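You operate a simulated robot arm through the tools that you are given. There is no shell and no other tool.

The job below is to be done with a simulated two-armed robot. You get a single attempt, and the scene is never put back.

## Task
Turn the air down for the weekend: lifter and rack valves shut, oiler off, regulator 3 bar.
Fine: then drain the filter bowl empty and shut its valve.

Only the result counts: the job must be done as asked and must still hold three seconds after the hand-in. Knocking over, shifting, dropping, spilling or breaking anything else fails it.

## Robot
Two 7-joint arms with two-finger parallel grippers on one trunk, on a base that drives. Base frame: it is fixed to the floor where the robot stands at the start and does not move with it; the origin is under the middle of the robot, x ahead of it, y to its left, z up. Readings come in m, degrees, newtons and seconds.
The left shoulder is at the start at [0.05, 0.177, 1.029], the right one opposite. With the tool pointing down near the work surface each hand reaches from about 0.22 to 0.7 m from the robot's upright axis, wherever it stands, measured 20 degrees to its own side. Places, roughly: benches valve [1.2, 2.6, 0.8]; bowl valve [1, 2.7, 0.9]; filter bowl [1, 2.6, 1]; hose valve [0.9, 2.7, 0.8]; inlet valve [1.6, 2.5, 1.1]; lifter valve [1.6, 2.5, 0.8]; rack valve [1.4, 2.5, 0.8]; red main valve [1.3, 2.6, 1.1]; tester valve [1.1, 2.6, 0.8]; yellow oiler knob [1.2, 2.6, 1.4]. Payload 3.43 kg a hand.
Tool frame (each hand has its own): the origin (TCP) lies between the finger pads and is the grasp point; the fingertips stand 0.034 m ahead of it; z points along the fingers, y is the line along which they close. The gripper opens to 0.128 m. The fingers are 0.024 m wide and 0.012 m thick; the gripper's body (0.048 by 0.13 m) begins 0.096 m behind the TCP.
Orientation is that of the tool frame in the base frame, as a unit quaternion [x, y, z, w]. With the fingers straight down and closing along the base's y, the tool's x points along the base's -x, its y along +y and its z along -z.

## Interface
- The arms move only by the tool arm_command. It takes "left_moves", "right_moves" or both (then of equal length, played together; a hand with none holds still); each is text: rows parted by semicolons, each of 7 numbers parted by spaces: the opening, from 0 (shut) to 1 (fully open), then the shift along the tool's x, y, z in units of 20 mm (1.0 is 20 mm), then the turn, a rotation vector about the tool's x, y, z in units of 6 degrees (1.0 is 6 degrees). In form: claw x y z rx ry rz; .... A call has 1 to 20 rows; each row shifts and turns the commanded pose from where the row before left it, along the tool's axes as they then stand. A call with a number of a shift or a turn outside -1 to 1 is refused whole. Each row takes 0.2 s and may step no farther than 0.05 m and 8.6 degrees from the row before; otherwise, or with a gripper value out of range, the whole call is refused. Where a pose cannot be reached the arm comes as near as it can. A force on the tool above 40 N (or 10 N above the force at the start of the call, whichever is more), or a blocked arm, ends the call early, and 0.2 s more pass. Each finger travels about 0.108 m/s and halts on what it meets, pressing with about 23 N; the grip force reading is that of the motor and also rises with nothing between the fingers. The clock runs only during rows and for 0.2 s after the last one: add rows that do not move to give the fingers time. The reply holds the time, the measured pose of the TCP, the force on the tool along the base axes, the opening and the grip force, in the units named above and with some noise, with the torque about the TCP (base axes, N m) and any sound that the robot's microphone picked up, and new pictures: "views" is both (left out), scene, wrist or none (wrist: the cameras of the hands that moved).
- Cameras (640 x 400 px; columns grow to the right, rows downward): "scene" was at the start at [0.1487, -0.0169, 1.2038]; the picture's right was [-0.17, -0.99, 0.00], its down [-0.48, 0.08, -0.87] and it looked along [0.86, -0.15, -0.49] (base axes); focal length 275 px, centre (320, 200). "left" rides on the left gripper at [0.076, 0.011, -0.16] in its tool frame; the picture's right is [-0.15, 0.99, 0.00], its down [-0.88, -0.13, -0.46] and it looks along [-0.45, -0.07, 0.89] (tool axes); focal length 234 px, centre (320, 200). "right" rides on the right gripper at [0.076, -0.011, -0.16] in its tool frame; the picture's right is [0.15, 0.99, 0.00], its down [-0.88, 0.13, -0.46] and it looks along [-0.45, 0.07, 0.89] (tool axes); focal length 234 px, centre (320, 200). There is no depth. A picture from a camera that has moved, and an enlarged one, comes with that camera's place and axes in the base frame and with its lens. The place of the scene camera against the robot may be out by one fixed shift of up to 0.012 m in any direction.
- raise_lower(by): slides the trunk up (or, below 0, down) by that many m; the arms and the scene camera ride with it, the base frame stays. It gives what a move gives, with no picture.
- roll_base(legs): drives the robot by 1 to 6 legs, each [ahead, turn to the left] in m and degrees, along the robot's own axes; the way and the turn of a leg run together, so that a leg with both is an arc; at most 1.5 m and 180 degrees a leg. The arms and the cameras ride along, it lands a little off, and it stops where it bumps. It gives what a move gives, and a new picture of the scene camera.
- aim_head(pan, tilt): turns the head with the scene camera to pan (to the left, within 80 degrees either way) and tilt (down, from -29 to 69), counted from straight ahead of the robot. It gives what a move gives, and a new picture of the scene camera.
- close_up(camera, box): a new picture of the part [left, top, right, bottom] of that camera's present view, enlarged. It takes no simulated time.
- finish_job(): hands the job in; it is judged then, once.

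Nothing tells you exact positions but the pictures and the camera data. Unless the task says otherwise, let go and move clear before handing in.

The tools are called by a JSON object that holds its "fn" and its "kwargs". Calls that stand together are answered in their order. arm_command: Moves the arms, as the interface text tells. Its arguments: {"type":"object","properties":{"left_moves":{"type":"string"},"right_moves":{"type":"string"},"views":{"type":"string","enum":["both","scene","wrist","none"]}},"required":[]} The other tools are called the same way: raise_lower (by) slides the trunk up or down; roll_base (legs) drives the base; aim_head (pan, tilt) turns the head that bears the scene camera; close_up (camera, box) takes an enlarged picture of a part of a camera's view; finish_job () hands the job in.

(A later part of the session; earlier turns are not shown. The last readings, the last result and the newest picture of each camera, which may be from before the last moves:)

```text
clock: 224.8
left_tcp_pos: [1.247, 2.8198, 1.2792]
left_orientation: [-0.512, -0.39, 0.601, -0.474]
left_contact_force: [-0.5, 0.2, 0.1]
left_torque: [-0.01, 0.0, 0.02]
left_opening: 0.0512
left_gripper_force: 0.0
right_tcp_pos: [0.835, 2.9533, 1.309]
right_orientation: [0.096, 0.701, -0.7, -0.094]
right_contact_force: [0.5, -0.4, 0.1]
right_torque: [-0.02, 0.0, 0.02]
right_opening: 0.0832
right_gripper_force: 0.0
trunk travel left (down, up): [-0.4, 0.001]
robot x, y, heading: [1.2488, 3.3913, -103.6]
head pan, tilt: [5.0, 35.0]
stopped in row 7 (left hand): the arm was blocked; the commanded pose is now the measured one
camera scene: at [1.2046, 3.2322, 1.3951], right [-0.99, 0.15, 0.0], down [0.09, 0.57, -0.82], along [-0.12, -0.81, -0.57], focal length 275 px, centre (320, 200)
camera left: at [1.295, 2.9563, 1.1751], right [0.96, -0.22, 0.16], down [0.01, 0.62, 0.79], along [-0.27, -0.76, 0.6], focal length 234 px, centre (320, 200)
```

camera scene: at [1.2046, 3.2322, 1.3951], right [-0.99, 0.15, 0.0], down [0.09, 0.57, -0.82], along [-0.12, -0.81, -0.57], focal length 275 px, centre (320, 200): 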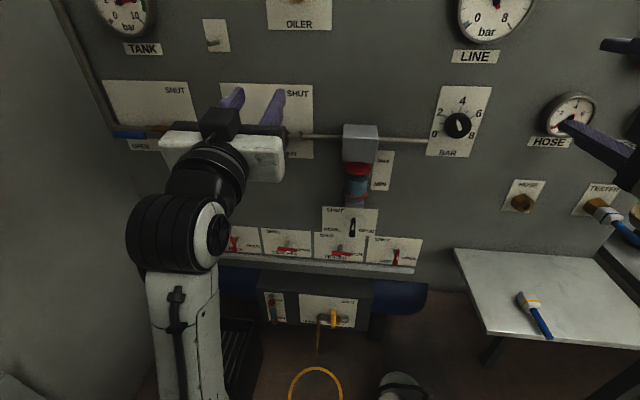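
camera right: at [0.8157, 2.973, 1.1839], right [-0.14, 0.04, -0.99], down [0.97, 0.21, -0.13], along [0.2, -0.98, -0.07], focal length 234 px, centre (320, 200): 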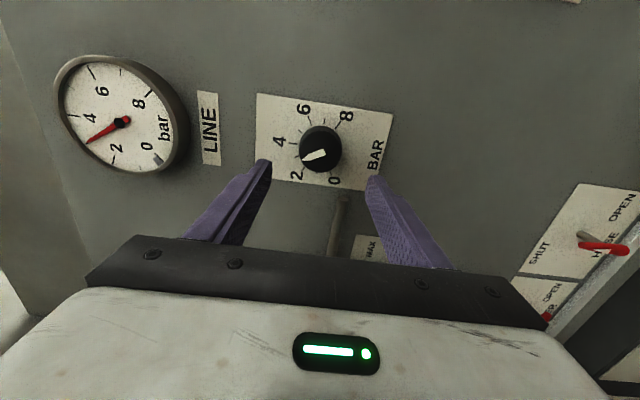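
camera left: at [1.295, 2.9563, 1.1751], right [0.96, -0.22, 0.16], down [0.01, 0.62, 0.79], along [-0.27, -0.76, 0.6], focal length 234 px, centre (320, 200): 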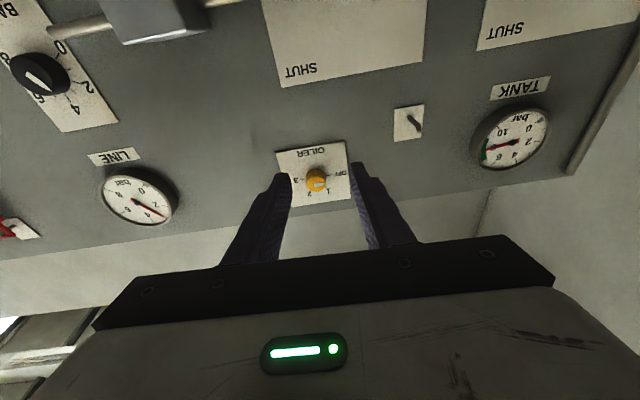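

Blocked again by the wrist's pitch limit at this height. I'll point the left hand down, lower it, and tip it forward again low down, as worked at the start.

{"fn": "arm_command", "kwargs": {"left_moves": "0.4 0 0 0 0 1 0;0.4 0 0 0 0 1 0;0.4 0 0 0 0 1 0;0.4 0 0 0 0 1 0;0.4 0 0 0 0 1 0;0.4 0 0 0 0 1 0;0.4 0 0 0 0 1 0;0.4 0 0 0 0 1 0;0.4 0 0 0 0 1 0;0.4 0 0 0 0 1 0;0.4 0 0 0 0 1 0;0.4 0 0 0 0 1 0;0.4 0 0 0 0 1 0;0.4 0 0 0 0 1 0;0.4 0 0 0 0 1 0;0.4 0 0 0 0 1 0;0.4 0 0 0 0 1 0", "views": "none"}}

```text
clock: 226.0
left_tcp_pos: [1.2679, 2.8114, 1.1714]
left_orientation: [0.684, 0.527, -0.37, 0.343]
left_contact_force: [-0.1, 0.7, -0.2]
left_torque: [0.01, 0.0, -0.02]
left_opening: 0.0513
left_gripper_force: 0.1
right_tcp_pos: [0.8373, 2.9534, 1.3092]
right_orientation: [0.096, 0.701, -0.7, -0.094]
right_contact_force: [0.0, 0.6, -0.7]
right_torque: [0.06, 0.01, 0.01]
right_opening: 0.0831
right_gripper_force: 0.1
trunk travel left (down, up): [-0.4, 0.001]
robot x, y, heading: [1.2459, 3.3864, -103.9]
head pan, tilt: [5.0, 35.0]
stopped in row 5 (left hand): the arm was blocked; the commanded pose is now the measured one
```

The arm shifted while unfolding; now it points 29° down at z 1.17. I'll continue tipping it down.

{"fn": "arm_command", "kwargs": {"left_moves": "0.4 0 0 0 0 0 0;0.4 0 0 0 0 0.7 0;0.4 0 0 0 0 0.7 0;0.4 0 0 0 0 0.7 0;0.4 0 0 0 0 0.7 0;0.4 0 0 0 0 0.7 0;0.4 0 0 0 0 0.7 0", "views": "scene"}}

```text
clock: 227.2
left_tcp_pos: [1.2981, 2.8166, 1.0805]
left_orientation: [0.744, 0.588, -0.197, 0.249]
left_contact_force: [-0.4, 0.0, -0.3]
left_torque: [0.01, 0.0, 0.01]
left_opening: 0.0512
left_gripper_force: 0.0
left hand out of reach, approached as far as the arm can: row 5
right_tcp_pos: [0.8373, 2.9523, 1.3095]
right_orientation: [0.095, 0.701, -0.701, -0.094]
right_contact_force: [-0.6, 0.1, 0.5]
right_torque: [-0.02, 0.02, 0.03]
right_opening: 0.0831
right_gripper_force: 0.0
trunk travel left (down, up): [-0.4, 0.001]
robot x, y, heading: [1.2444, 3.3885, -103.8]
head pan, tilt: [5.0, 35.0]
stopped in row 5 (left hand): the arm was blocked; the commanded pose is now the measured one
camera scene: at [1.2049, 3.232, 1.3951], right [-0.99, 0.15, 0.0], down [0.09, 0.57, -0.82], along [-0.12, -0.81, -0.57], focal length 275 px, centre (320, 200)
```

scene: 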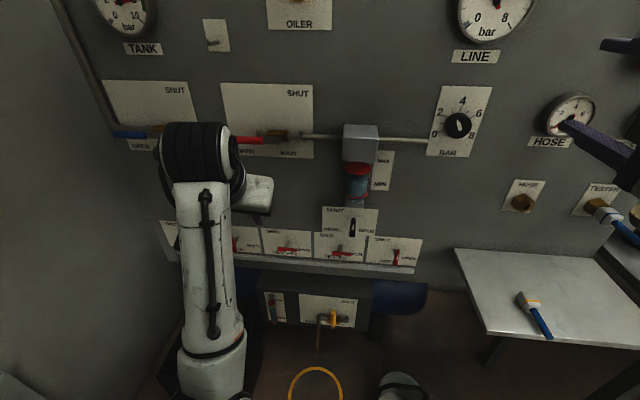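

The arm is unwinding its folded wrist. I'll move the hand straight down 0.2 m, away from the cramped region, before turning it further.

{"fn": "arm_command", "kwargs": {"left_moves": "0.4 0 0 0 0 0 0;0.4 0.586 -0.139 0.8 0 0 0;0.4 0.586 -0.139 0.8 0 0 0;0.4 0.586 -0.139 0.8 0 0 0;0.4 0.586 -0.139 0.8 0 0 0;0.4 0.586 -0.139 0.8 0 0 0;0.4 0.586 -0.139 0.8 0 0 0;0.4 0.586 -0.139 0.8 0 0 0", "views": "both"}}

```text
clock: 229.2
left_tcp_pos: [1.2918, 2.7948, 0.9837]
left_orientation: [0.729, 0.583, -0.23, 0.274]
left_contact_force: [-0.6, -0.5, 0.0]
left_torque: [-0.02, -0.01, 0.05]
left_opening: 0.0513
left_gripper_force: 0.1
right_tcp_pos: [0.8362, 2.9537, 1.3093]
right_orientation: [0.095, 0.701, -0.7, -0.094]
right_contact_force: [-0.3, -0.5, 1.2]
right_torque: [0.01, 0.05, 0.0]
right_opening: 0.0834
right_gripper_force: 0.1
trunk travel left (down, up): [-0.4, 0.001]
robot x, y, heading: [1.2477, 3.3946, -103.6]
head pan, tilt: [5.0, 35.0]
stopped in row 8 (left hand): the arm was blocked; the commanded pose is now the measured one
camera scene: at [1.2046, 3.2322, 1.3951], right [-0.99, 0.15, 0.0], down [0.09, 0.57, -0.82], along [-0.12, -0.81, -0.57], focal length 275 px, centre (320, 200)
camera left: at [1.3221, 2.9547, 1.053], right [0.93, -0.28, 0.22], down [-0.31, -0.31, 0.9], along [-0.18, -0.91, -0.38], focal length 234 px, centre (320, 200)
```

scene: 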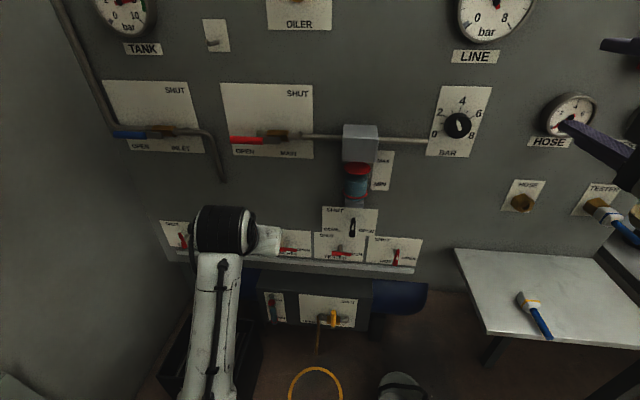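
left: 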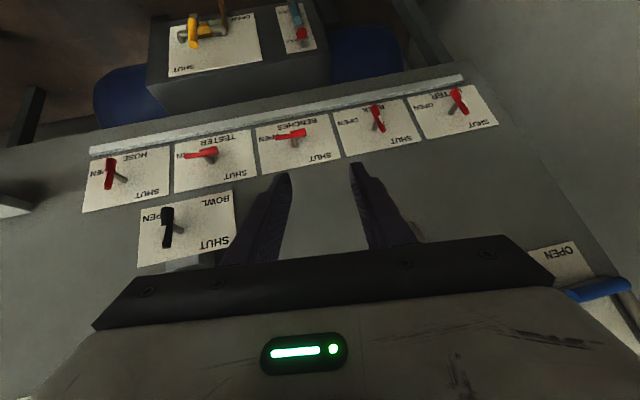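

The arm got blocked again; its elbow may be touching something. I'll look at the left elbow.

{"fn": "aim_head", "kwargs": {"pan": 50, "tilt": 50}}

{"fn": "aim_head", "kwargs": {"pan": 75, "tilt": 45}}

```text
clock: 230.3
left_tcp_pos: [1.2916, 2.795, 0.9831]
left_orientation: [0.73, 0.584, -0.23, 0.272]
left_contact_force: [0.0, 0.0, 0.8]
left_torque: [0.02, 0.01, 0.03]
left_opening: 0.051
left_gripper_force: 0.1
right_tcp_pos: [0.8367, 2.9547, 1.3098]
right_orientation: [0.095, 0.701, -0.7, -0.095]
right_contact_force: [-0.5, 0.2, -0.2]
right_torque: [0.0, -0.03, 0.0]
right_opening: 0.0831
right_gripper_force: 0.1
trunk travel left (down, up): [-0.4, 0.001]
robot x, y, heading: [1.2483, 3.3891, -103.6]
head pan, tilt: [50.0, 50.0]
camera scene: at [1.2633, 3.2572, 1.3734], right [-0.81, -0.59, 0.0], down [-0.45, 0.62, -0.64], along [0.38, -0.52, -0.77], focal length 275 px, centre (320, 200)
```

scene: 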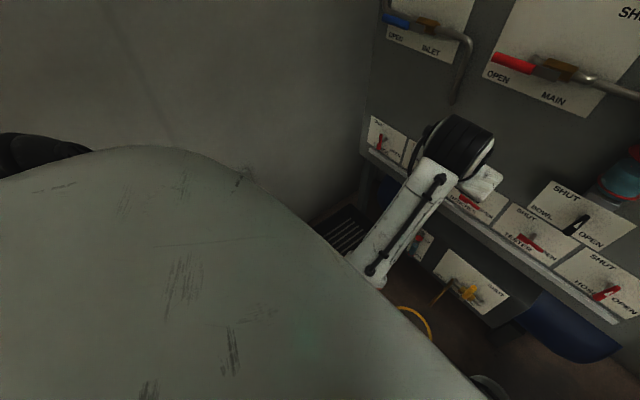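

```text
clock: 231.2
left_tcp_pos: [1.2898, 2.7956, 0.9823]
left_orientation: [0.73, 0.583, -0.23, 0.273]
left_contact_force: [0.2, -0.8, 0.1]
left_torque: [0.01, -0.02, 0.0]
left_opening: 0.0512
left_gripper_force: 0.1
right_tcp_pos: [0.8367, 2.9536, 1.3087]
right_orientation: [-0.096, -0.7, 0.701, 0.095]
right_contact_force: [-0.5, -0.3, 0.3]
right_torque: [-0.02, 0.02, 0.01]
right_opening: 0.083
right_gripper_force: 0.0
trunk travel left (down, up): [-0.4, 0.001]
robot x, y, heading: [1.2422, 3.3902, -103.6]
head pan, tilt: [75.0, 45.0]
camera scene: at [1.2891, 3.2802, 1.3803], right [-0.48, -0.88, 0.0], down [-0.62, 0.34, -0.71], along [0.62, -0.34, -0.71], focal length 275 px, centre (320, 200)
```

scene: 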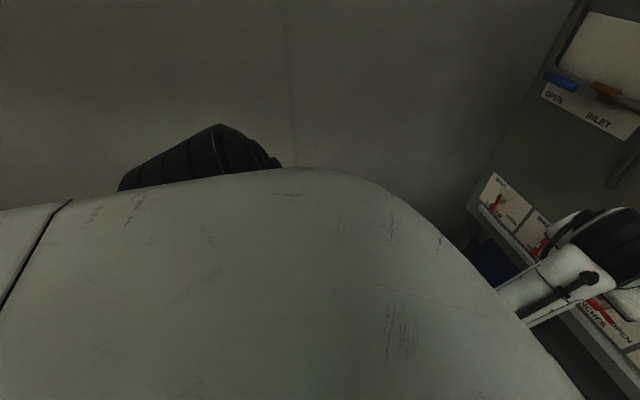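

My left elbow has folded in under my own body and is blocked there. I'll move the hand outward to the east to draw the elbow out.

{"fn": "arm_command", "kwargs": {"left_moves": "0.4 0 0 0 0 0 0;0.4 0 0.74 0.12 0 0 0;0.4 0 0.74 0.12 0 0 0;0.4 0 0.74 0.12 0 0 0;0.4 0 0.74 0.12 0 0 0;0.4 0 0.74 0.12 0 0 0;0.4 0 0.74 0.12 0 0 0;0.4 0 0.74 0.12 0 0 0;0.4 0 0.74 0.12 0 0 0", "views": "scene"}}

```text
clock: 233.2
left_tcp_pos: [1.4076, 2.7615, 0.9797]
left_orientation: [0.731, 0.583, -0.23, 0.271]
left_contact_force: [0.1, 0.1, -0.4]
left_torque: [-0.03, -0.03, 0.04]
left_opening: 0.0512
left_gripper_force: 0.2
right_tcp_pos: [0.837, 2.9525, 1.309]
right_orientation: [0.096, 0.701, -0.7, -0.094]
right_contact_force: [0.5, 0.1, 0.0]
right_torque: [-0.01, 0.03, -0.01]
right_opening: 0.0834
right_gripper_force: 0.1
trunk travel left (down, up): [-0.4, 0.001]
robot x, y, heading: [1.2455, 3.3889, -103.4]
head pan, tilt: [75.0, 45.0]
camera scene: at [1.2894, 3.2802, 1.3803], right [-0.48, -0.88, 0.0], down [-0.62, 0.34, -0.71], along [0.62, -0.34, -0.71], focal length 275 px, centre (320, 200)
```

scene: 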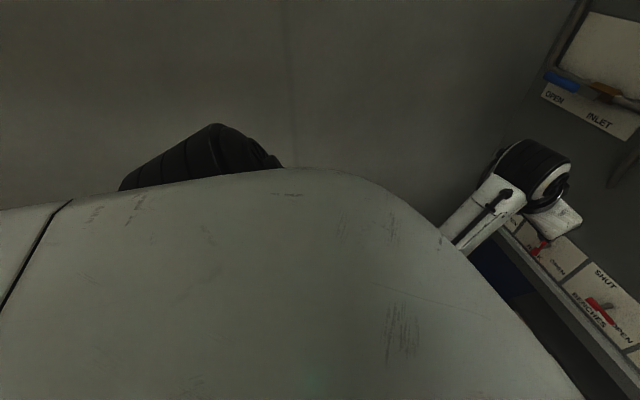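

It moves freely outward. I'll take it further east and forward to straighten the arm.

{"fn": "arm_command", "kwargs": {"left_moves": "0.4 0 0.8 0.2 0 0 0;0.4 0 0.8 0.2 0 0 0;0.4 0 0.8 0.2 0 0 0;0.4 0 0.8 0.2 0 0 0;0.4 0 0.8 0.2 0 0 0;0.4 0 0.8 0.2 0 0 0;0.4 0 0.8 0.2 0 0 0;0.4 0 0.8 0.2 0 0 0;0.4 0 0.8 0.2 0 0 0;0.4 0 0.8 0.2 0 0 0", "views": "scene"}}

```text
clock: 235.4
left_tcp_pos: [1.5616, 2.7092, 0.9737]
left_orientation: [0.73, 0.583, -0.229, 0.272]
left_contact_force: [0.2, 0.4, -0.6]
left_torque: [0.0, 0.02, -0.01]
left_opening: 0.0514
left_gripper_force: 0.1
right_tcp_pos: [0.8377, 2.9534, 1.3091]
right_orientation: [0.095, 0.701, -0.701, -0.094]
right_contact_force: [0.6, 0.3, 0.6]
right_torque: [-0.04, -0.02, 0.01]
right_opening: 0.0834
right_gripper_force: 0.0
trunk travel left (down, up): [-0.4, 0.001]
robot x, y, heading: [1.2416, 3.3899, -103.7]
head pan, tilt: [75.0, 45.0]
camera scene: at [1.2894, 3.2802, 1.3803], right [-0.48, -0.88, 0.0], down [-0.62, 0.34, -0.71], along [0.62, -0.34, -0.71], focal length 275 px, centre (320, 200)
```

scene: 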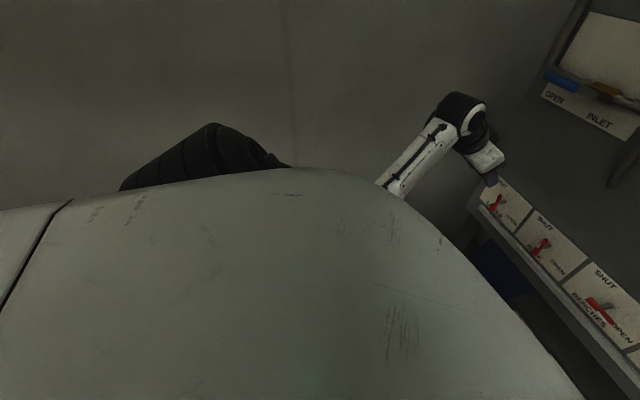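

The arm is free again, but the bowl lever lies too central for either arm from here. I'll move the base about 0.3 m west by backing out, so the lever comes to the left hand's comfortable side.

{"fn": "aim_head", "kwargs": {"pan": 5, "tilt": 35}}

{"fn": "roll_base", "kwargs": {"legs": [[-0.1, 0], [0, 38], [-0.49, 0], [0, -38]]}}

```text
clock: 236.8
left_tcp_pos: [1.561, 2.7091, 0.9722]
left_orientation: [0.731, 0.583, -0.229, 0.271]
left_contact_force: [-0.3, -0.3, 1.0]
left_torque: [0.03, -0.01, 0.0]
left_opening: 0.0512
left_gripper_force: 0.1
right_tcp_pos: [0.8362, 2.9538, 1.3087]
right_orientation: [0.096, 0.701, -0.7, -0.094]
right_contact_force: [0.1, -0.1, -0.4]
right_torque: [-0.03, 0.01, 0.01]
right_opening: 0.0829
right_gripper_force: 0.1
trunk travel left (down, up): [-0.4, 0.001]
robot x, y, heading: [1.2473, 3.3908, -103.6]
head pan, tilt: [5.0, 35.0]
camera scene: at [1.2046, 3.2322, 1.3951], right [-0.99, 0.15, 0.0], down [0.09, 0.57, -0.82], along [-0.12, -0.81, -0.57], focal length 275 px, centre (320, 200)
```

scene: 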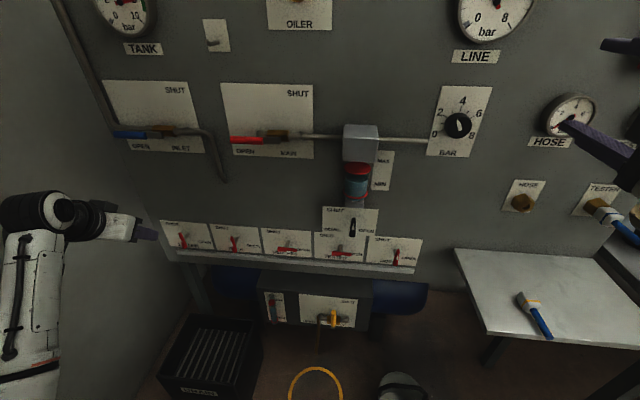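

```text
clock: 244.0
left_tcp_pos: [1.373, 3.2496, 0.9729]
left_orientation: [0.735, 0.577, -0.231, 0.27]
left_contact_force: [0.2, -0.3, 0.1]
left_torque: [0.0, 0.01, -0.03]
left_opening: 0.0508
left_gripper_force: 0.2
right_tcp_pos: [0.6511, 3.5063, 1.3087]
right_orientation: [0.102, 0.7, -0.699, -0.102]
right_contact_force: [-0.2, 0.1, -0.1]
right_torque: [0.0, 0.01, -0.03]
right_opening: 0.0834
right_gripper_force: 0.1
trunk travel left (down, up): [-0.4, 0.001]
robot x, y, heading: [1.0679, 3.9335, -105.1]
head pan, tilt: [5.0, 35.0]
camera scene: at [1.0248, 3.7781, 1.3951], right [-0.99, 0.17, 0.0], down [0.1, 0.57, -0.82], along [-0.14, -0.81, -0.57], focal length 275 px, centre (320, 200)
```

scene: 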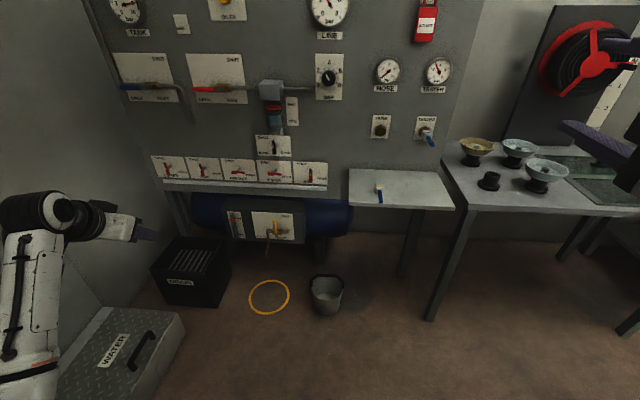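

The overview shows a clear floor, the bucket at about [0.83, 2.88]. I'm now at e≈0.01; I'll drive forward 0.52 m to working distance.

{"fn": "roll_base", "kwargs": {"legs": [[0.53, 0]]}}

{"fn": "aim_head", "kwargs": {"pan": 25, "tilt": 35}}

```text
clock: 247.1
left_tcp_pos: [1.2412, 2.7383, 0.9736]
left_orientation: [0.734, 0.578, -0.232, 0.27]
left_contact_force: [-0.3, -0.3, 0.5]
left_torque: [0.0, 0.01, -0.03]
left_opening: 0.0514
left_gripper_force: 0.1
right_tcp_pos: [0.5197, 2.9936, 1.3103]
right_orientation: [0.101, 0.701, -0.699, -0.1]
right_contact_force: [0.5, -0.4, 0.3]
right_torque: [-0.01, 0.0, -0.02]
right_opening: 0.0832
right_gripper_force: 0.1
trunk travel left (down, up): [-0.4, 0.001]
robot x, y, heading: [0.9322, 3.4238, -104.5]
head pan, tilt: [5.0, 35.0]
camera scene: at [0.8923, 3.2672, 1.395], right [-0.99, 0.17, 0.0], down [0.1, 0.57, -0.82], along [-0.14, -0.81, -0.57], focal length 275 px, centre (320, 200)
```

scene: 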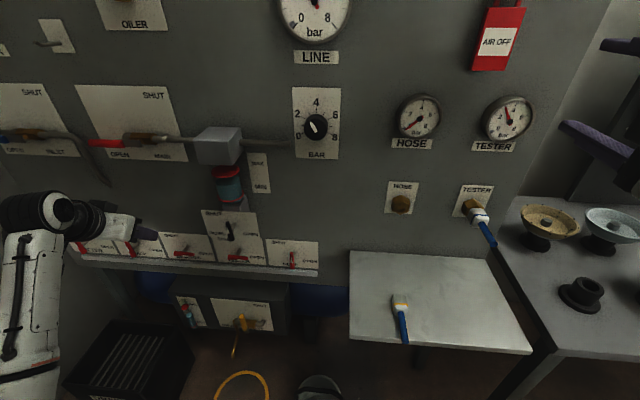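

```text
clock: 247.9
left_tcp_pos: [1.2402, 2.7396, 0.9733]
left_orientation: [0.735, 0.577, -0.232, 0.27]
left_contact_force: [-0.2, -0.9, 0.3]
left_torque: [0.04, -0.01, -0.03]
left_opening: 0.0511
left_gripper_force: 0.0
right_tcp_pos: [0.5198, 2.9949, 1.3079]
right_orientation: [0.102, 0.701, -0.699, -0.1]
right_contact_force: [-0.3, -0.1, 1.2]
right_torque: [-0.01, 0.0, -0.01]
right_opening: 0.0834
right_gripper_force: 0.1
trunk travel left (down, up): [-0.4, 0.001]
robot x, y, heading: [0.9348, 3.4213, -104.6]
head pan, tilt: [25.0, 35.0]
camera scene: at [0.9229, 3.2679, 1.3951], right [-0.98, -0.18, 0.0], down [-0.1, 0.56, -0.82], along [0.15, -0.81, -0.57], focal length 275 px, centre (320, 200)
```

scene: 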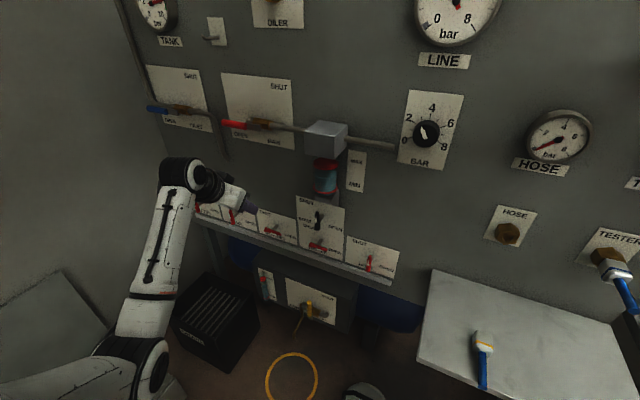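

Good stand: the lever is now about 0.3 m to my left-front. I'll level the left hand to point at the panel.

{"fn": "arm_command", "kwargs": {"left_moves": "0.4 0 0 0 0.129 -0.908 -0.097;0.4 0 0 0 0.129 -0.908 -0.097;0.4 0 0 0 0.129 -0.908 -0.097;0.4 0 0 0 0.129 -0.908 -0.097;0.4 0 0 0 0.129 -0.908 -0.097;0.4 0 0 0 0.129 -0.908 -0.097;0.4 0 0 0 0.129 -0.908 -0.097;0.4 0 0 0 0.129 -0.908 -0.097;0.4 0 0 0 0.129 -0.908 -0.097;0.4 0 0 0 0 0 0", "views": "both"}}

```text
clock: 250.1
left_tcp_pos: [1.2418, 2.7393, 0.9739]
left_orientation: [-0.56, -0.431, 0.56, -0.432]
left_contact_force: [-0.1, 0.2, -0.1]
left_torque: [-0.03, 0.03, 0.0]
left_opening: 0.0513
left_gripper_force: 0.0
right_tcp_pos: [0.5204, 2.995, 1.3092]
right_orientation: [0.1, 0.701, -0.699, -0.099]
right_contact_force: [0.6, 0.0, -1.0]
right_torque: [0.01, 0.0, -0.02]
right_opening: 0.0831
right_gripper_force: 0.0
trunk travel left (down, up): [-0.4, 0.001]
robot x, y, heading: [0.9354, 3.422, -104.4]
head pan, tilt: [25.0, 35.0]
camera scene: at [0.9238, 3.2681, 1.3952], right [-0.98, -0.18, 0.0], down [-0.1, 0.56, -0.82], along [0.15, -0.81, -0.57], focal length 275 px, centre (320, 200)
camera left: at [1.294, 2.8906, 0.8969], right [0.96, -0.25, 0.15], down [-0.01, 0.47, 0.88], along [-0.29, -0.84, 0.45], focal length 234 px, centre (320, 200)
```

scene: 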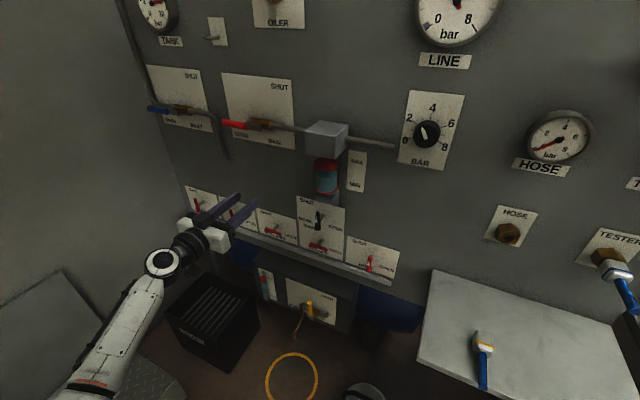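
left: 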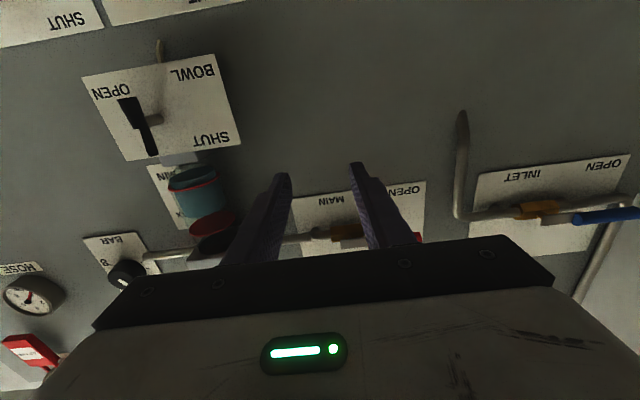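

The hand is level. I'll zoom the wrist camera on the bowl lever and the small spout beneath its plate.

{"fn": "close_up", "kwargs": {"camera": "left", "box": [60, 20, 300, 220]}}

{"fn": "close_up", "kwargs": {"camera": "scene", "box": [260, 130, 420, 290]}}

```text
2.00 times, centred on (180, 120) of left
camera zoom: at [1.294, 2.8906, 0.8969], right [0.96, -0.25, 0.15], down [-0.01, 0.47, 0.88], along [-0.29, -0.84, 0.45], focal length 468 px, centre (600, 360)
```

zoom: 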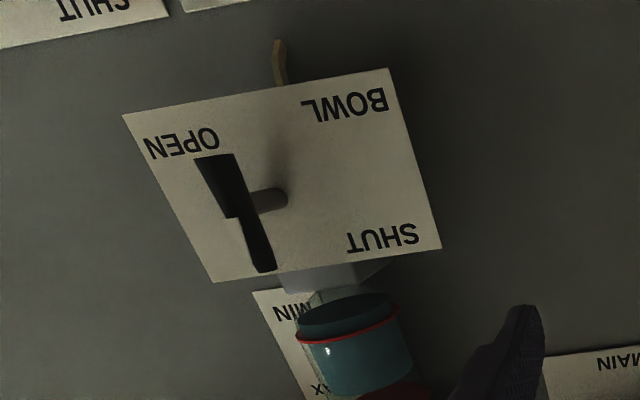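

```text
2.50 times, centred on (340, 210) of scene
camera zoom: at [0.9238, 3.2681, 1.3952], right [-0.98, -0.18, 0.0], down [-0.1, 0.56, -0.82], along [0.15, -0.81, -0.57], focal length 686 px, centre (270, 175)
```

zoom: 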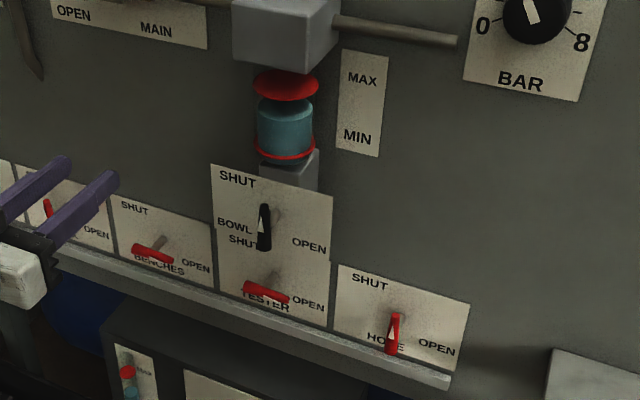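

The spout is a small nozzle behind the plate; the bowl lever is upright with its pivot near e=0.307, z=0.916. I'll move the left hand in front of it.

{"fn": "arm_command", "kwargs": {"left_moves": "0.4 0.29 -0.915 -0.1 0 0 0;0.4 0.29 -0.915 -0.1 0 0 0;0.4 0.29 -0.915 -0.1 0 0 0;0.4 0.29 -0.915 -0.1 0 0 0;0.4 0.29 -0.915 -0.1 0 0 0;0.4 0.29 -0.915 -0.1 0 0 0;0.4 0.29 -0.915 -0.1 0 0 0;0.4 0.29 -0.915 -0.1 0 0 0;0.4 0.29 -0.915 -0.1 0 0 0;0.4 0.29 -0.915 -0.1 0 0 0;0.4 0 0 0 0 0 0", "views": "both"}}

{"fn": "close_up", "kwargs": {"camera": "left", "box": [240, 80, 400, 180]}}

```text
clock: 252.5
left_tcp_pos: [1.0694, 2.8059, 0.9151]
left_orientation: [-0.56, -0.431, 0.561, -0.431]
left_contact_force: [-1.0, -0.3, -0.2]
left_torque: [-0.01, 0.0, 0.01]
left_opening: 0.0514
left_gripper_force: 0.1
right_tcp_pos: [0.5195, 2.9951, 1.3087]
right_orientation: [0.101, 0.701, -0.699, -0.1]
right_contact_force: [0.7, -0.5, 0.6]
right_torque: [0.01, 0.0, 0.03]
right_opening: 0.0832
right_gripper_force: 0.0
trunk travel left (down, up): [-0.4, 0.001]
robot x, y, heading: [0.934, 3.4216, -104.3]
head pan, tilt: [25.0, 35.0]
camera scene: at [0.9231, 3.2679, 1.3951], right [-0.98, -0.18, 0.0], down [-0.1, 0.56, -0.82], along [0.15, -0.81, -0.57], focal length 275 px, centre (320, 200)
camera left: at [1.1212, 2.9574, 0.8384], right [0.96, -0.25, 0.15], down [-0.01, 0.47, 0.88], along [-0.29, -0.84, 0.45], focal length 234 px, centre (320, 200)
```

scene: 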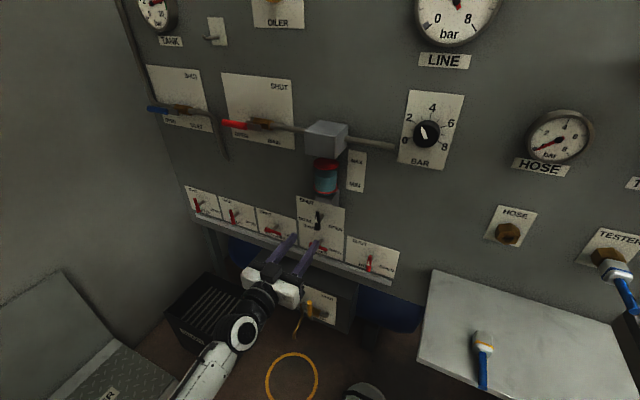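
left: 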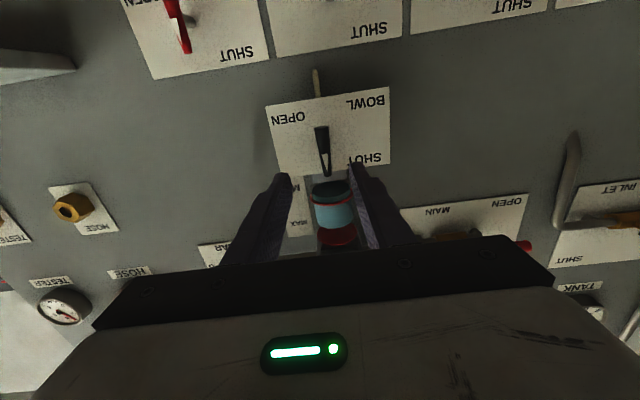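

```text
4.00 times, centred on (320, 130) of left
camera zoom: at [1.1212, 2.9574, 0.8384], right [0.96, -0.25, 0.15], down [-0.01, 0.47, 0.88], along [-0.29, -0.84, 0.45], focal length 937 px, centre (320, 480)
```

zoom: 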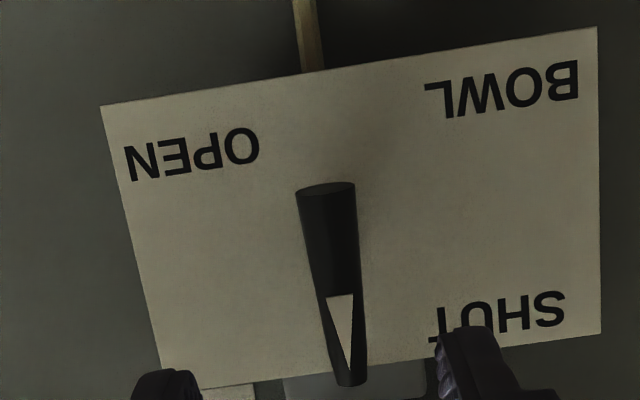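

The lever sits at e=0.311, w=2.88, z=0.914, centred between my fingers. I'll advance and close on it.

{"fn": "arm_command", "kwargs": {"left_moves": "0.4 0.035 0.043 0.89 0 0 0;0.4 0.035 0.043 0.89 0 0 0;0.4 0.035 0.043 0.89 0 0 0;0.4 0.035 0.043 0.89 0 0 0;0.4 0.035 0.043 0.89 0 0 0;0.4 0 0 0 0 0 0", "views": "wrist"}}

{"fn": "close_up", "kwargs": {"camera": "left", "box": [240, 100, 400, 200]}}

```text
clock: 253.9
left_tcp_pos: [1.0502, 2.7191, 0.9115]
left_orientation: [0.561, 0.431, -0.56, 0.431]
left_contact_force: [-0.3, -0.5, -1.2]
left_torque: [0.03, -0.02, 0.0]
left_opening: 0.0515
left_gripper_force: 0.0
right_tcp_pos: [0.5204, 2.9949, 1.3091]
right_orientation: [0.102, 0.701, -0.699, -0.1]
right_contact_force: [-0.5, 0.2, 0.4]
right_torque: [0.02, -0.01, -0.01]
right_opening: 0.083
right_gripper_force: 0.1
trunk travel left (down, up): [-0.4, 0.001]
robot x, y, heading: [0.9385, 3.4225, -104.5]
head pan, tilt: [25.0, 35.0]
camera left: at [1.1023, 2.8706, 0.8352], right [0.96, -0.25, 0.15], down [-0.01, 0.47, 0.88], along [-0.29, -0.84, 0.45], focal length 234 px, centre (320, 200)
```

left: 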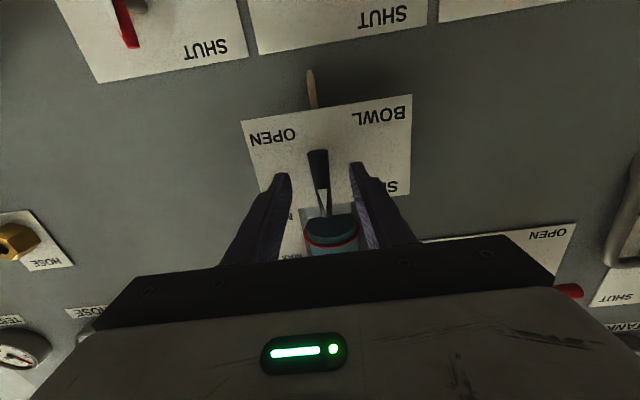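

```text
4.00 times, centred on (320, 150) of left
camera zoom: at [1.1023, 2.8706, 0.8352], right [0.96, -0.25, 0.15], down [-0.01, 0.47, 0.88], along [-0.29, -0.84, 0.45], focal length 937 px, centre (320, 400)
```

zoom: 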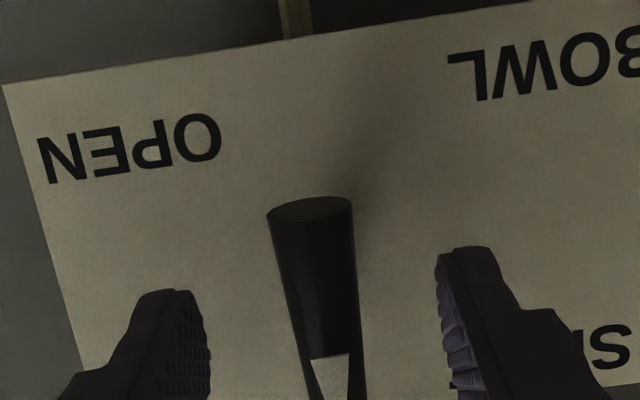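

Fingers straddle the bowl lever well. I'll close on it.

{"fn": "arm_command", "kwargs": {"left_moves": "0.2 0 0 0 0 0 0;0 0 0 0 0 0 0;0 0 0 0 0 0 0;0 0 0 0 0 0 0", "views": "wrist"}}

```text
clock: 254.9
left_tcp_pos: [1.0505, 2.7195, 0.9112]
left_orientation: [-0.561, -0.431, 0.561, -0.43]
left_contact_force: [5.8, -3.3, 1.8]
left_torque: [0.66, -0.22, 0.18]
left_opening: 0.0165
left_gripper_force: 45.5
right_tcp_pos: [0.5204, 2.9941, 1.3083]
right_orientation: [0.101, 0.7, -0.7, -0.099]
right_contact_force: [0.0, 0.0, -0.2]
right_torque: [-0.01, 0.02, 0.01]
right_opening: 0.0833
right_gripper_force: 0.1
trunk travel left (down, up): [-0.4, 0.001]
robot x, y, heading: [0.9363, 3.4236, -104.7]
head pan, tilt: [25.0, 35.0]
camera left: at [1.1035, 2.8702, 0.8353], right [0.96, -0.25, 0.15], down [-0.01, 0.47, 0.88], along [-0.29, -0.84, 0.45], focal length 234 px, centre (320, 200)
```

left: 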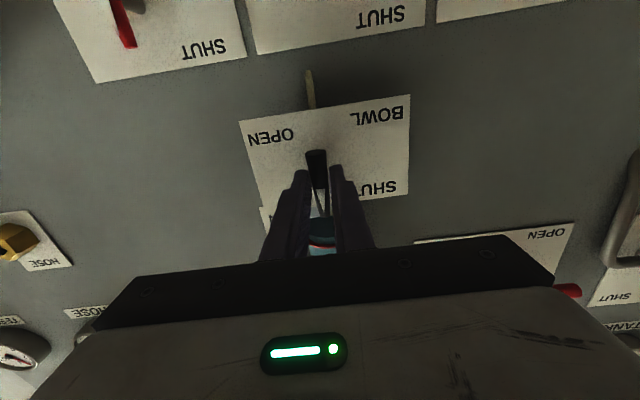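

Gripped with small loads. I'll turn the lever clockwise towards OPEN, in two parts.

{"fn": "arm_command", "kwargs": {"left_moves": "0 0 0.05 0 0 0 0;0 0 0 0 0 0 1;0 0 0 0 0 0 1;0 0 0 0 0 0 1;0 0 0 0 0 0 1;0 0 0 0 0 0 1;0 0 0 0 0 0 1;0 0 0 0 0 0 1;0 0 0 0 0 0 1", "views": "both"}}

```text
clock: 256.9
left_tcp_pos: [1.0507, 2.7196, 0.9116]
left_orientation: [0.689, 0.163, -0.336, 0.621]
left_contact_force: [-5.3, 11.9, -0.5]
left_torque: [0.64, -0.14, 0.56]
left_opening: 0.0167
left_gripper_force: 45.2
right_tcp_pos: [0.5202, 2.9963, 1.3095]
right_orientation: [-0.101, -0.7, 0.7, 0.1]
right_contact_force: [-0.1, 0.6, 0.4]
right_torque: [0.01, 0.02, 0.01]
right_opening: 0.0834
right_gripper_force: 0.0
trunk travel left (down, up): [-0.4, 0.001]
robot x, y, heading: [0.935, 3.422, -104.5]
head pan, tilt: [25.0, 35.0]
camera scene: at [0.9223, 3.2692, 1.3952], right [-0.98, -0.18, 0.0], down [-0.1, 0.56, -0.82], along [0.15, -0.81, -0.57], focal length 275 px, centre (320, 200)
camera left: at [1.1537, 2.8567, 0.8685], right [0.53, -0.14, 0.83], down [-0.6, 0.63, 0.49], along [-0.6, -0.76, 0.25], focal length 234 px, centre (320, 200)
```

scene: 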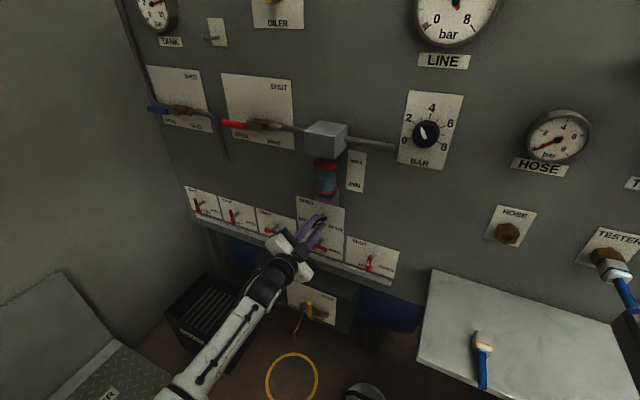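
left: 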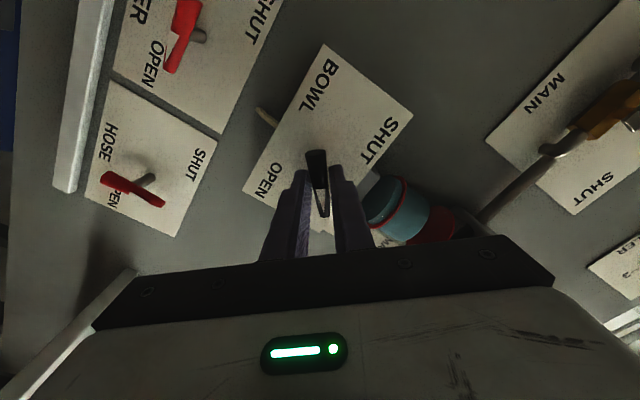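

The lever follows; half open. I'll turn the rest to OPEN and watch the bowl.

{"fn": "arm_command", "kwargs": {"left_moves": "0 0 0 -0.1 0 0 0;0 0 0 0 0 0 1;0 0 0 0 0 0 1;0 0 0 0 0 0 1;0 0 0 0 0 0 1;0 0 0 0 0 0 1;0 0 0 0 0 0 1;0 0 0 0 0 0 1", "views": "both"}}

{"fn": "close_up", "kwargs": {"camera": "scene", "box": [280, 130, 376, 190]}}

```text
clock: 258.7
left_tcp_pos: [1.0483, 2.7196, 0.9101]
left_orientation: [0.702, -0.095, -0.092, 0.7]
left_contact_force: [-18.4, -9.5, -8.2]
left_torque: [0.2, 0.12, 0.7]
left_opening: 0.0168
left_gripper_force: 45.3
right_tcp_pos: [0.5171, 2.9924, 1.3067]
right_orientation: [0.102, 0.701, -0.699, -0.099]
right_contact_force: [-0.3, -0.3, 0.2]
right_torque: [0.03, -0.04, -0.01]
right_opening: 0.0833
right_gripper_force: 0.1
trunk travel left (down, up): [-0.4, 0.001]
robot x, y, heading: [0.9351, 3.4223, -104.6]
head pan, tilt: [25.0, 35.0]
camera scene: at [0.9211, 3.2657, 1.3948], right [-0.98, -0.18, 0.0], down [-0.1, 0.57, -0.82], along [0.15, -0.8, -0.57], focal length 275 px, centre (320, 200)
camera left: at [1.1647, 2.8537, 0.9213], right [-0.14, 0.04, 0.99], down [-0.73, 0.67, -0.13], along [-0.67, -0.74, -0.07], focal length 234 px, centre (320, 200)
```

scene: 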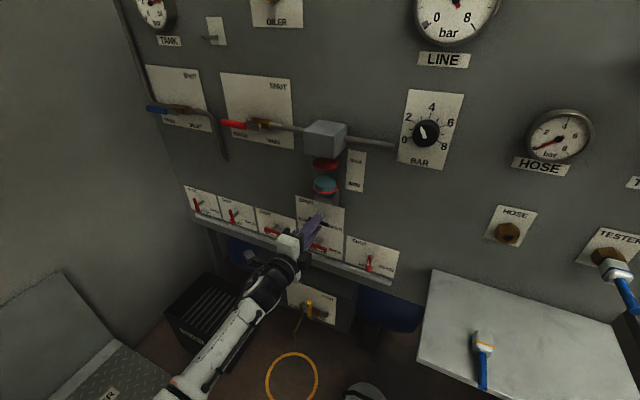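
left: 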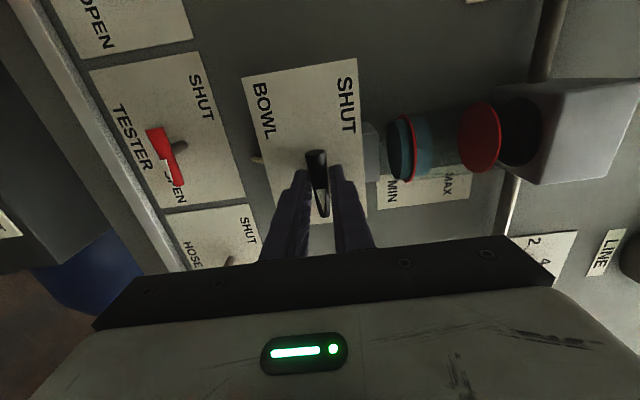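

```text
6.67 times, centred on (328, 160) of scene
camera zoom: at [0.9211, 3.2657, 1.3948], right [-0.98, -0.18, 0.0], down [-0.1, 0.57, -0.82], along [0.15, -0.8, -0.57], focal length 1831 px, centre (267, 467)
```

zoom: 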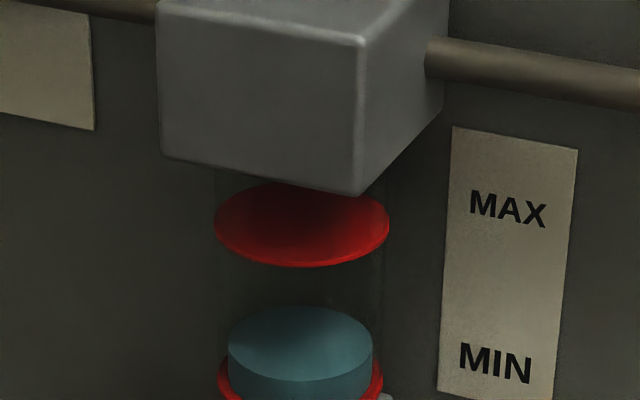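

The bowl is draining: the level has dropped to about MIN. I'll hold the valve open for 4 s and watch.

{"fn": "arm_command", "kwargs": {"left_moves": "0 0 0 0 0 0 0;0 0 0 0 0 0 0;0 0 0 0 0 0 0;0 0 0 0 0 0 0;0 0 0 0 0 0 0;0 0 0 0 0 0 0;0 0 0 0 0 0 0;0 0 0 0 0 0 0;0 0 0 0 0 0 0;0 0 0 0 0 0 0;0 0 0 0 0 0 0;0 0 0 0 0 0 0;0 0 0 0 0 0 0;0 0 0 0 0 0 0;0 0 0 0 0 0 0;0 0 0 0 0 0 0;0 0 0 0 0 0 0;0 0 0 0 0 0 0;0 0 0 0 0 0 0;0 0 0 0 0 0 0", "views": "wrist"}}

{"fn": "close_up", "kwargs": {"camera": "scene", "box": [280, 140, 376, 200]}}

{"fn": "close_up", "kwargs": {"camera": "left", "box": [350, 70, 510, 210]}}

```text
clock: 262.9
left_tcp_pos: [1.0499, 2.72, 0.9105]
left_orientation: [0.702, -0.094, -0.093, 0.7]
left_contact_force: [-16.2, -7.1, -9.4]
left_torque: [0.21, 0.04, -0.23]
left_opening: 0.0165
left_gripper_force: 45.2
right_tcp_pos: [0.5185, 2.9937, 1.3069]
right_orientation: [0.101, 0.701, -0.699, -0.099]
right_contact_force: [-0.2, 0.6, -0.5]
right_torque: [0.05, -0.01, -0.04]
right_opening: 0.0829
right_gripper_force: 0.1
trunk travel left (down, up): [-0.4, 0.001]
robot x, y, heading: [0.9312, 3.4219, -104.6]
head pan, tilt: [25.0, 35.0]
camera left: at [1.1648, 2.8537, 0.9212], right [-0.14, 0.04, 0.99], down [-0.73, 0.67, -0.13], along [-0.67, -0.74, -0.07], focal length 234 px, centre (320, 200)
```

left: 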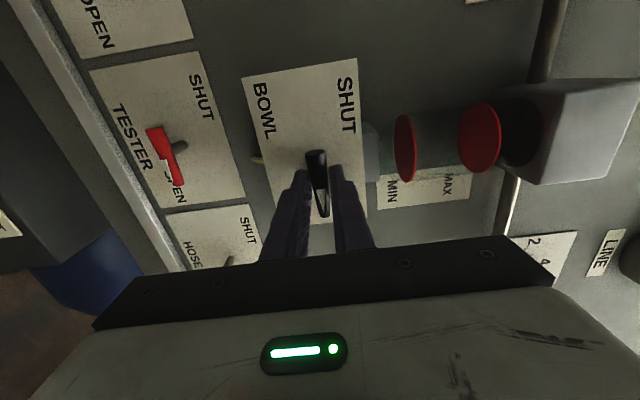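

```text
6.67 times, centred on (328, 170) of scene
camera zoom: at [0.9214, 3.2658, 1.3948], right [-0.98, -0.18, 0.0], down [-0.1, 0.57, -0.82], along [0.15, -0.8, -0.57], focal length 1831 px, centre (267, 400)
```

zoom: 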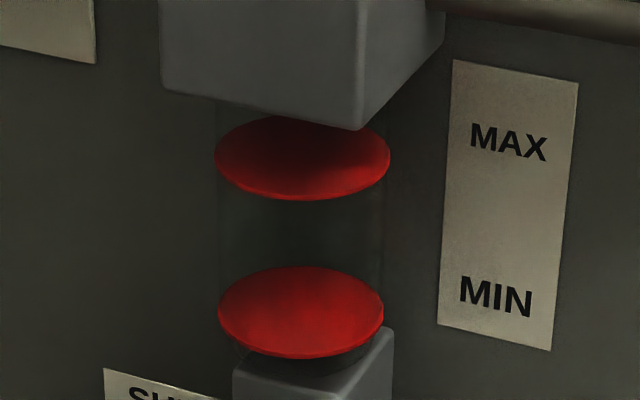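

```text
2.86 times, centred on (430, 140) of left
camera zoom: at [1.1648, 2.8537, 0.9212], right [-0.14, 0.04, 0.99], down [-0.73, 0.67, -0.13], along [-0.67, -0.74, -0.07], focal length 669 px, centre (6, 371)
```

zoom: 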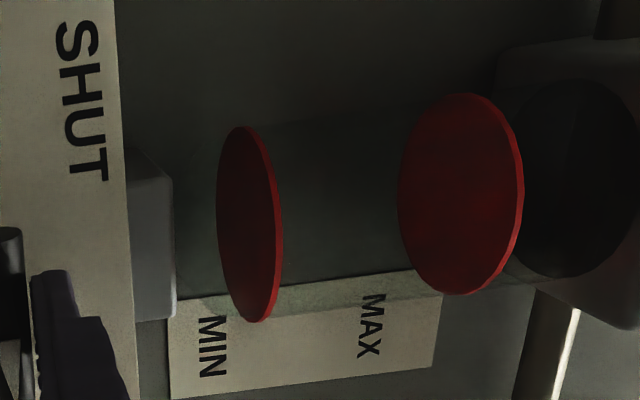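

The bowl looks empty, also below the MIN disc. I'll hold it open another 4 s to be certain.

{"fn": "arm_command", "kwargs": {"left_moves": "0 0 0 0 0 0 0;0 0 0 0 0 0 0;0 0 0 0 0 0 0;0 0 0 0 0 0 0;0 0 0 0 0 0 0;0 0 0 0 0 0 0;0 0 0 0 0 0 0;0 0 0 0 0 0 0;0 0 0 0 0 0 0;0 0 0 0 0 0 0;0 0 0 0 0 0 0;0 0 0 0 0 0 0;0 0 0 0 0 0 0;0 0 0 0 0 0 0;0 0 0 0 0 0 0;0 0 0 0 0 0 0;0 0 0 0 0 0 0;0 0 0 0 0 0 0;0 0 0 0 0 0 0;0 0 0 0 0 0 0", "views": "none"}}

{"fn": "close_up", "kwargs": {"camera": "left", "box": [350, 70, 510, 210]}}

{"fn": "close_up", "kwargs": {"camera": "scene", "box": [400, 0, 560, 180]}}

```text
clock: 267.1
left_tcp_pos: [1.0499, 2.7195, 0.9102]
left_orientation: [0.702, -0.094, -0.092, 0.7]
left_contact_force: [-15.4, -5.6, -11.1]
left_torque: [0.27, -0.03, -0.35]
left_opening: 0.0166
left_gripper_force: 44.9
right_tcp_pos: [0.5186, 2.9935, 1.3079]
right_orientation: [0.102, 0.701, -0.699, -0.1]
right_contact_force: [0.4, -0.1, -0.2]
right_torque: [0.0, 0.0, 0.01]
right_opening: 0.083
right_gripper_force: 0.1
trunk travel left (down, up): [-0.4, 0.001]
robot x, y, heading: [0.9361, 3.419, -104.7]
head pan, tilt: [25.0, 35.0]
```

```text
2.86 times, centred on (430, 140) of left
camera zoom: at [1.1649, 2.8538, 0.9212], right [-0.14, 0.04, 0.99], down [-0.73, 0.67, -0.13], along [-0.67, -0.74, -0.07], focal length 669 px, centre (6, 371)
```

zoom: 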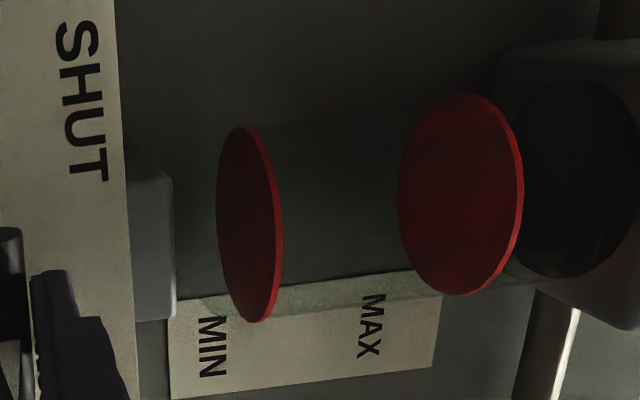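

```text
2.22 times, centred on (480, 90) of scene
camera zoom: at [0.9215, 3.2658, 1.3948], right [-0.98, -0.18, 0.0], down [-0.1, 0.57, -0.82], along [0.15, -0.8, -0.57], focal length 610 px, centre (-36, 444)
```

zoom: 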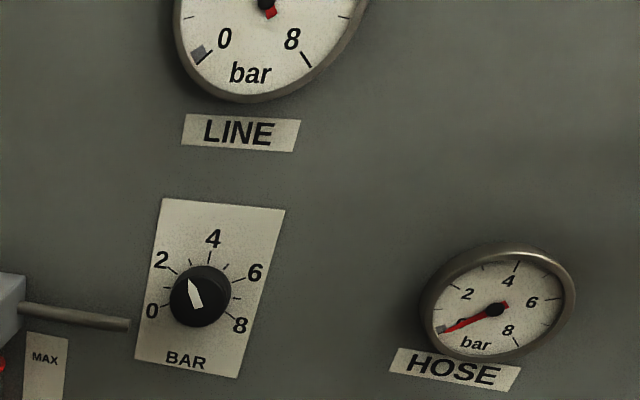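

The bowl is empty. I'll turn the lever back counter-clockwise to SHUT.

{"fn": "arm_command", "kwargs": {"left_moves": "0 0 0 0 0 0 -1;0 0 0 0 0 0 -1;0 0 0 0 0 0 -1;0 0 0 0 0 0 -1;0 0 0 0 0 0 -1;0 0 0 0 0 0 -1;0 0 0 0 0 0 -1;0 0 0 0 0 0 -1", "views": "none"}}

{"fn": "arm_command", "kwargs": {"left_moves": "0 0 0 0 0 0 -1;0 0 0 0 0 0 -1;0 0 0 0 0 0 -1;0 0 0 0 0 0 -1;0 0 0 0 0 0 -1;0 0 0 0 0 0 -1;0 0 0 0 0 0 -1", "views": "both"}}

```text
clock: 268.9
left_tcp_pos: [1.0506, 2.719, 0.9111]
left_orientation: [0.678, 0.2, -0.369, 0.603]
left_contact_force: [-15.0, -13.6, -5.4]
left_torque: [-0.52, 0.21, -0.86]
left_opening: 0.0166
left_gripper_force: 44.9
right_tcp_pos: [0.5191, 2.9931, 1.3082]
right_orientation: [0.102, 0.7, -0.699, -0.099]
right_contact_force: [0.3, 0.2, -0.1]
right_torque: [0.01, -0.02, -0.02]
right_opening: 0.083
right_gripper_force: 0.0
trunk travel left (down, up): [-0.4, 0.001]
robot x, y, heading: [0.9351, 3.4234, -104.7]
head pan, tilt: [25.0, 35.0]
```

```text
clock: 270.5
left_tcp_pos: [1.0515, 2.7187, 0.9114]
left_orientation: [0.561, 0.43, -0.561, 0.431]
left_contact_force: [-13.4, -12.7, 1.8]
left_torque: [-0.1, 0.01, -0.18]
left_opening: 0.0168
left_gripper_force: 44.3
right_tcp_pos: [0.5168, 2.9958, 1.3073]
right_orientation: [0.102, 0.701, -0.699, -0.099]
right_contact_force: [-0.1, 0.2, -0.3]
right_torque: [0.0, 0.02, 0.02]
right_opening: 0.0831
right_gripper_force: 0.0
trunk travel left (down, up): [-0.4, 0.001]
robot x, y, heading: [0.9341, 3.4214, -104.5]
head pan, tilt: [25.0, 35.0]
camera scene: at [0.9215, 3.2667, 1.395], right [-0.98, -0.18, 0.0], down [-0.1, 0.56, -0.82], along [0.15, -0.81, -0.57], focal length 275 px, centre (320, 200)
camera left: at [1.1038, 2.8704, 0.8352], right [0.96, -0.25, 0.15], down [-0.01, 0.47, 0.88], along [-0.29, -0.84, 0.45], focal length 234 px, centre (320, 200)
```

scene: 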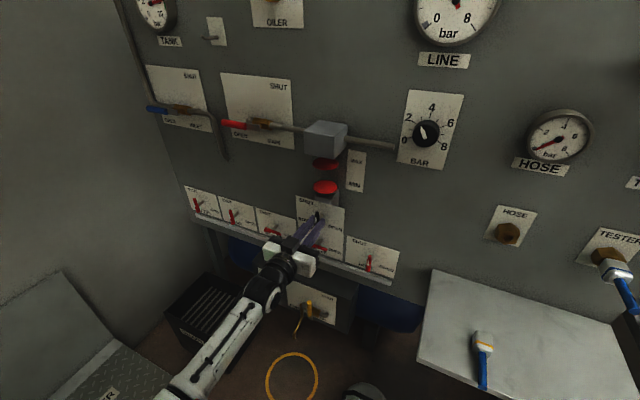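
left: 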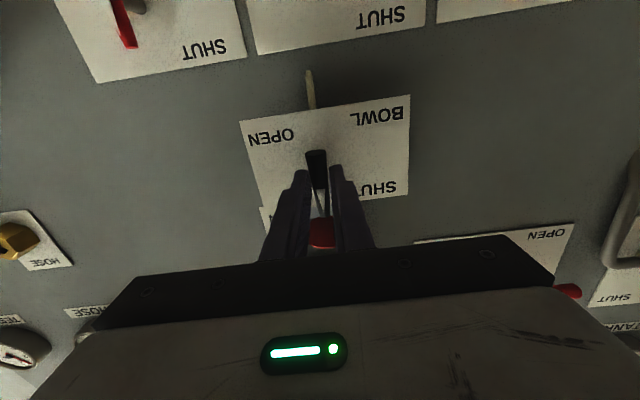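

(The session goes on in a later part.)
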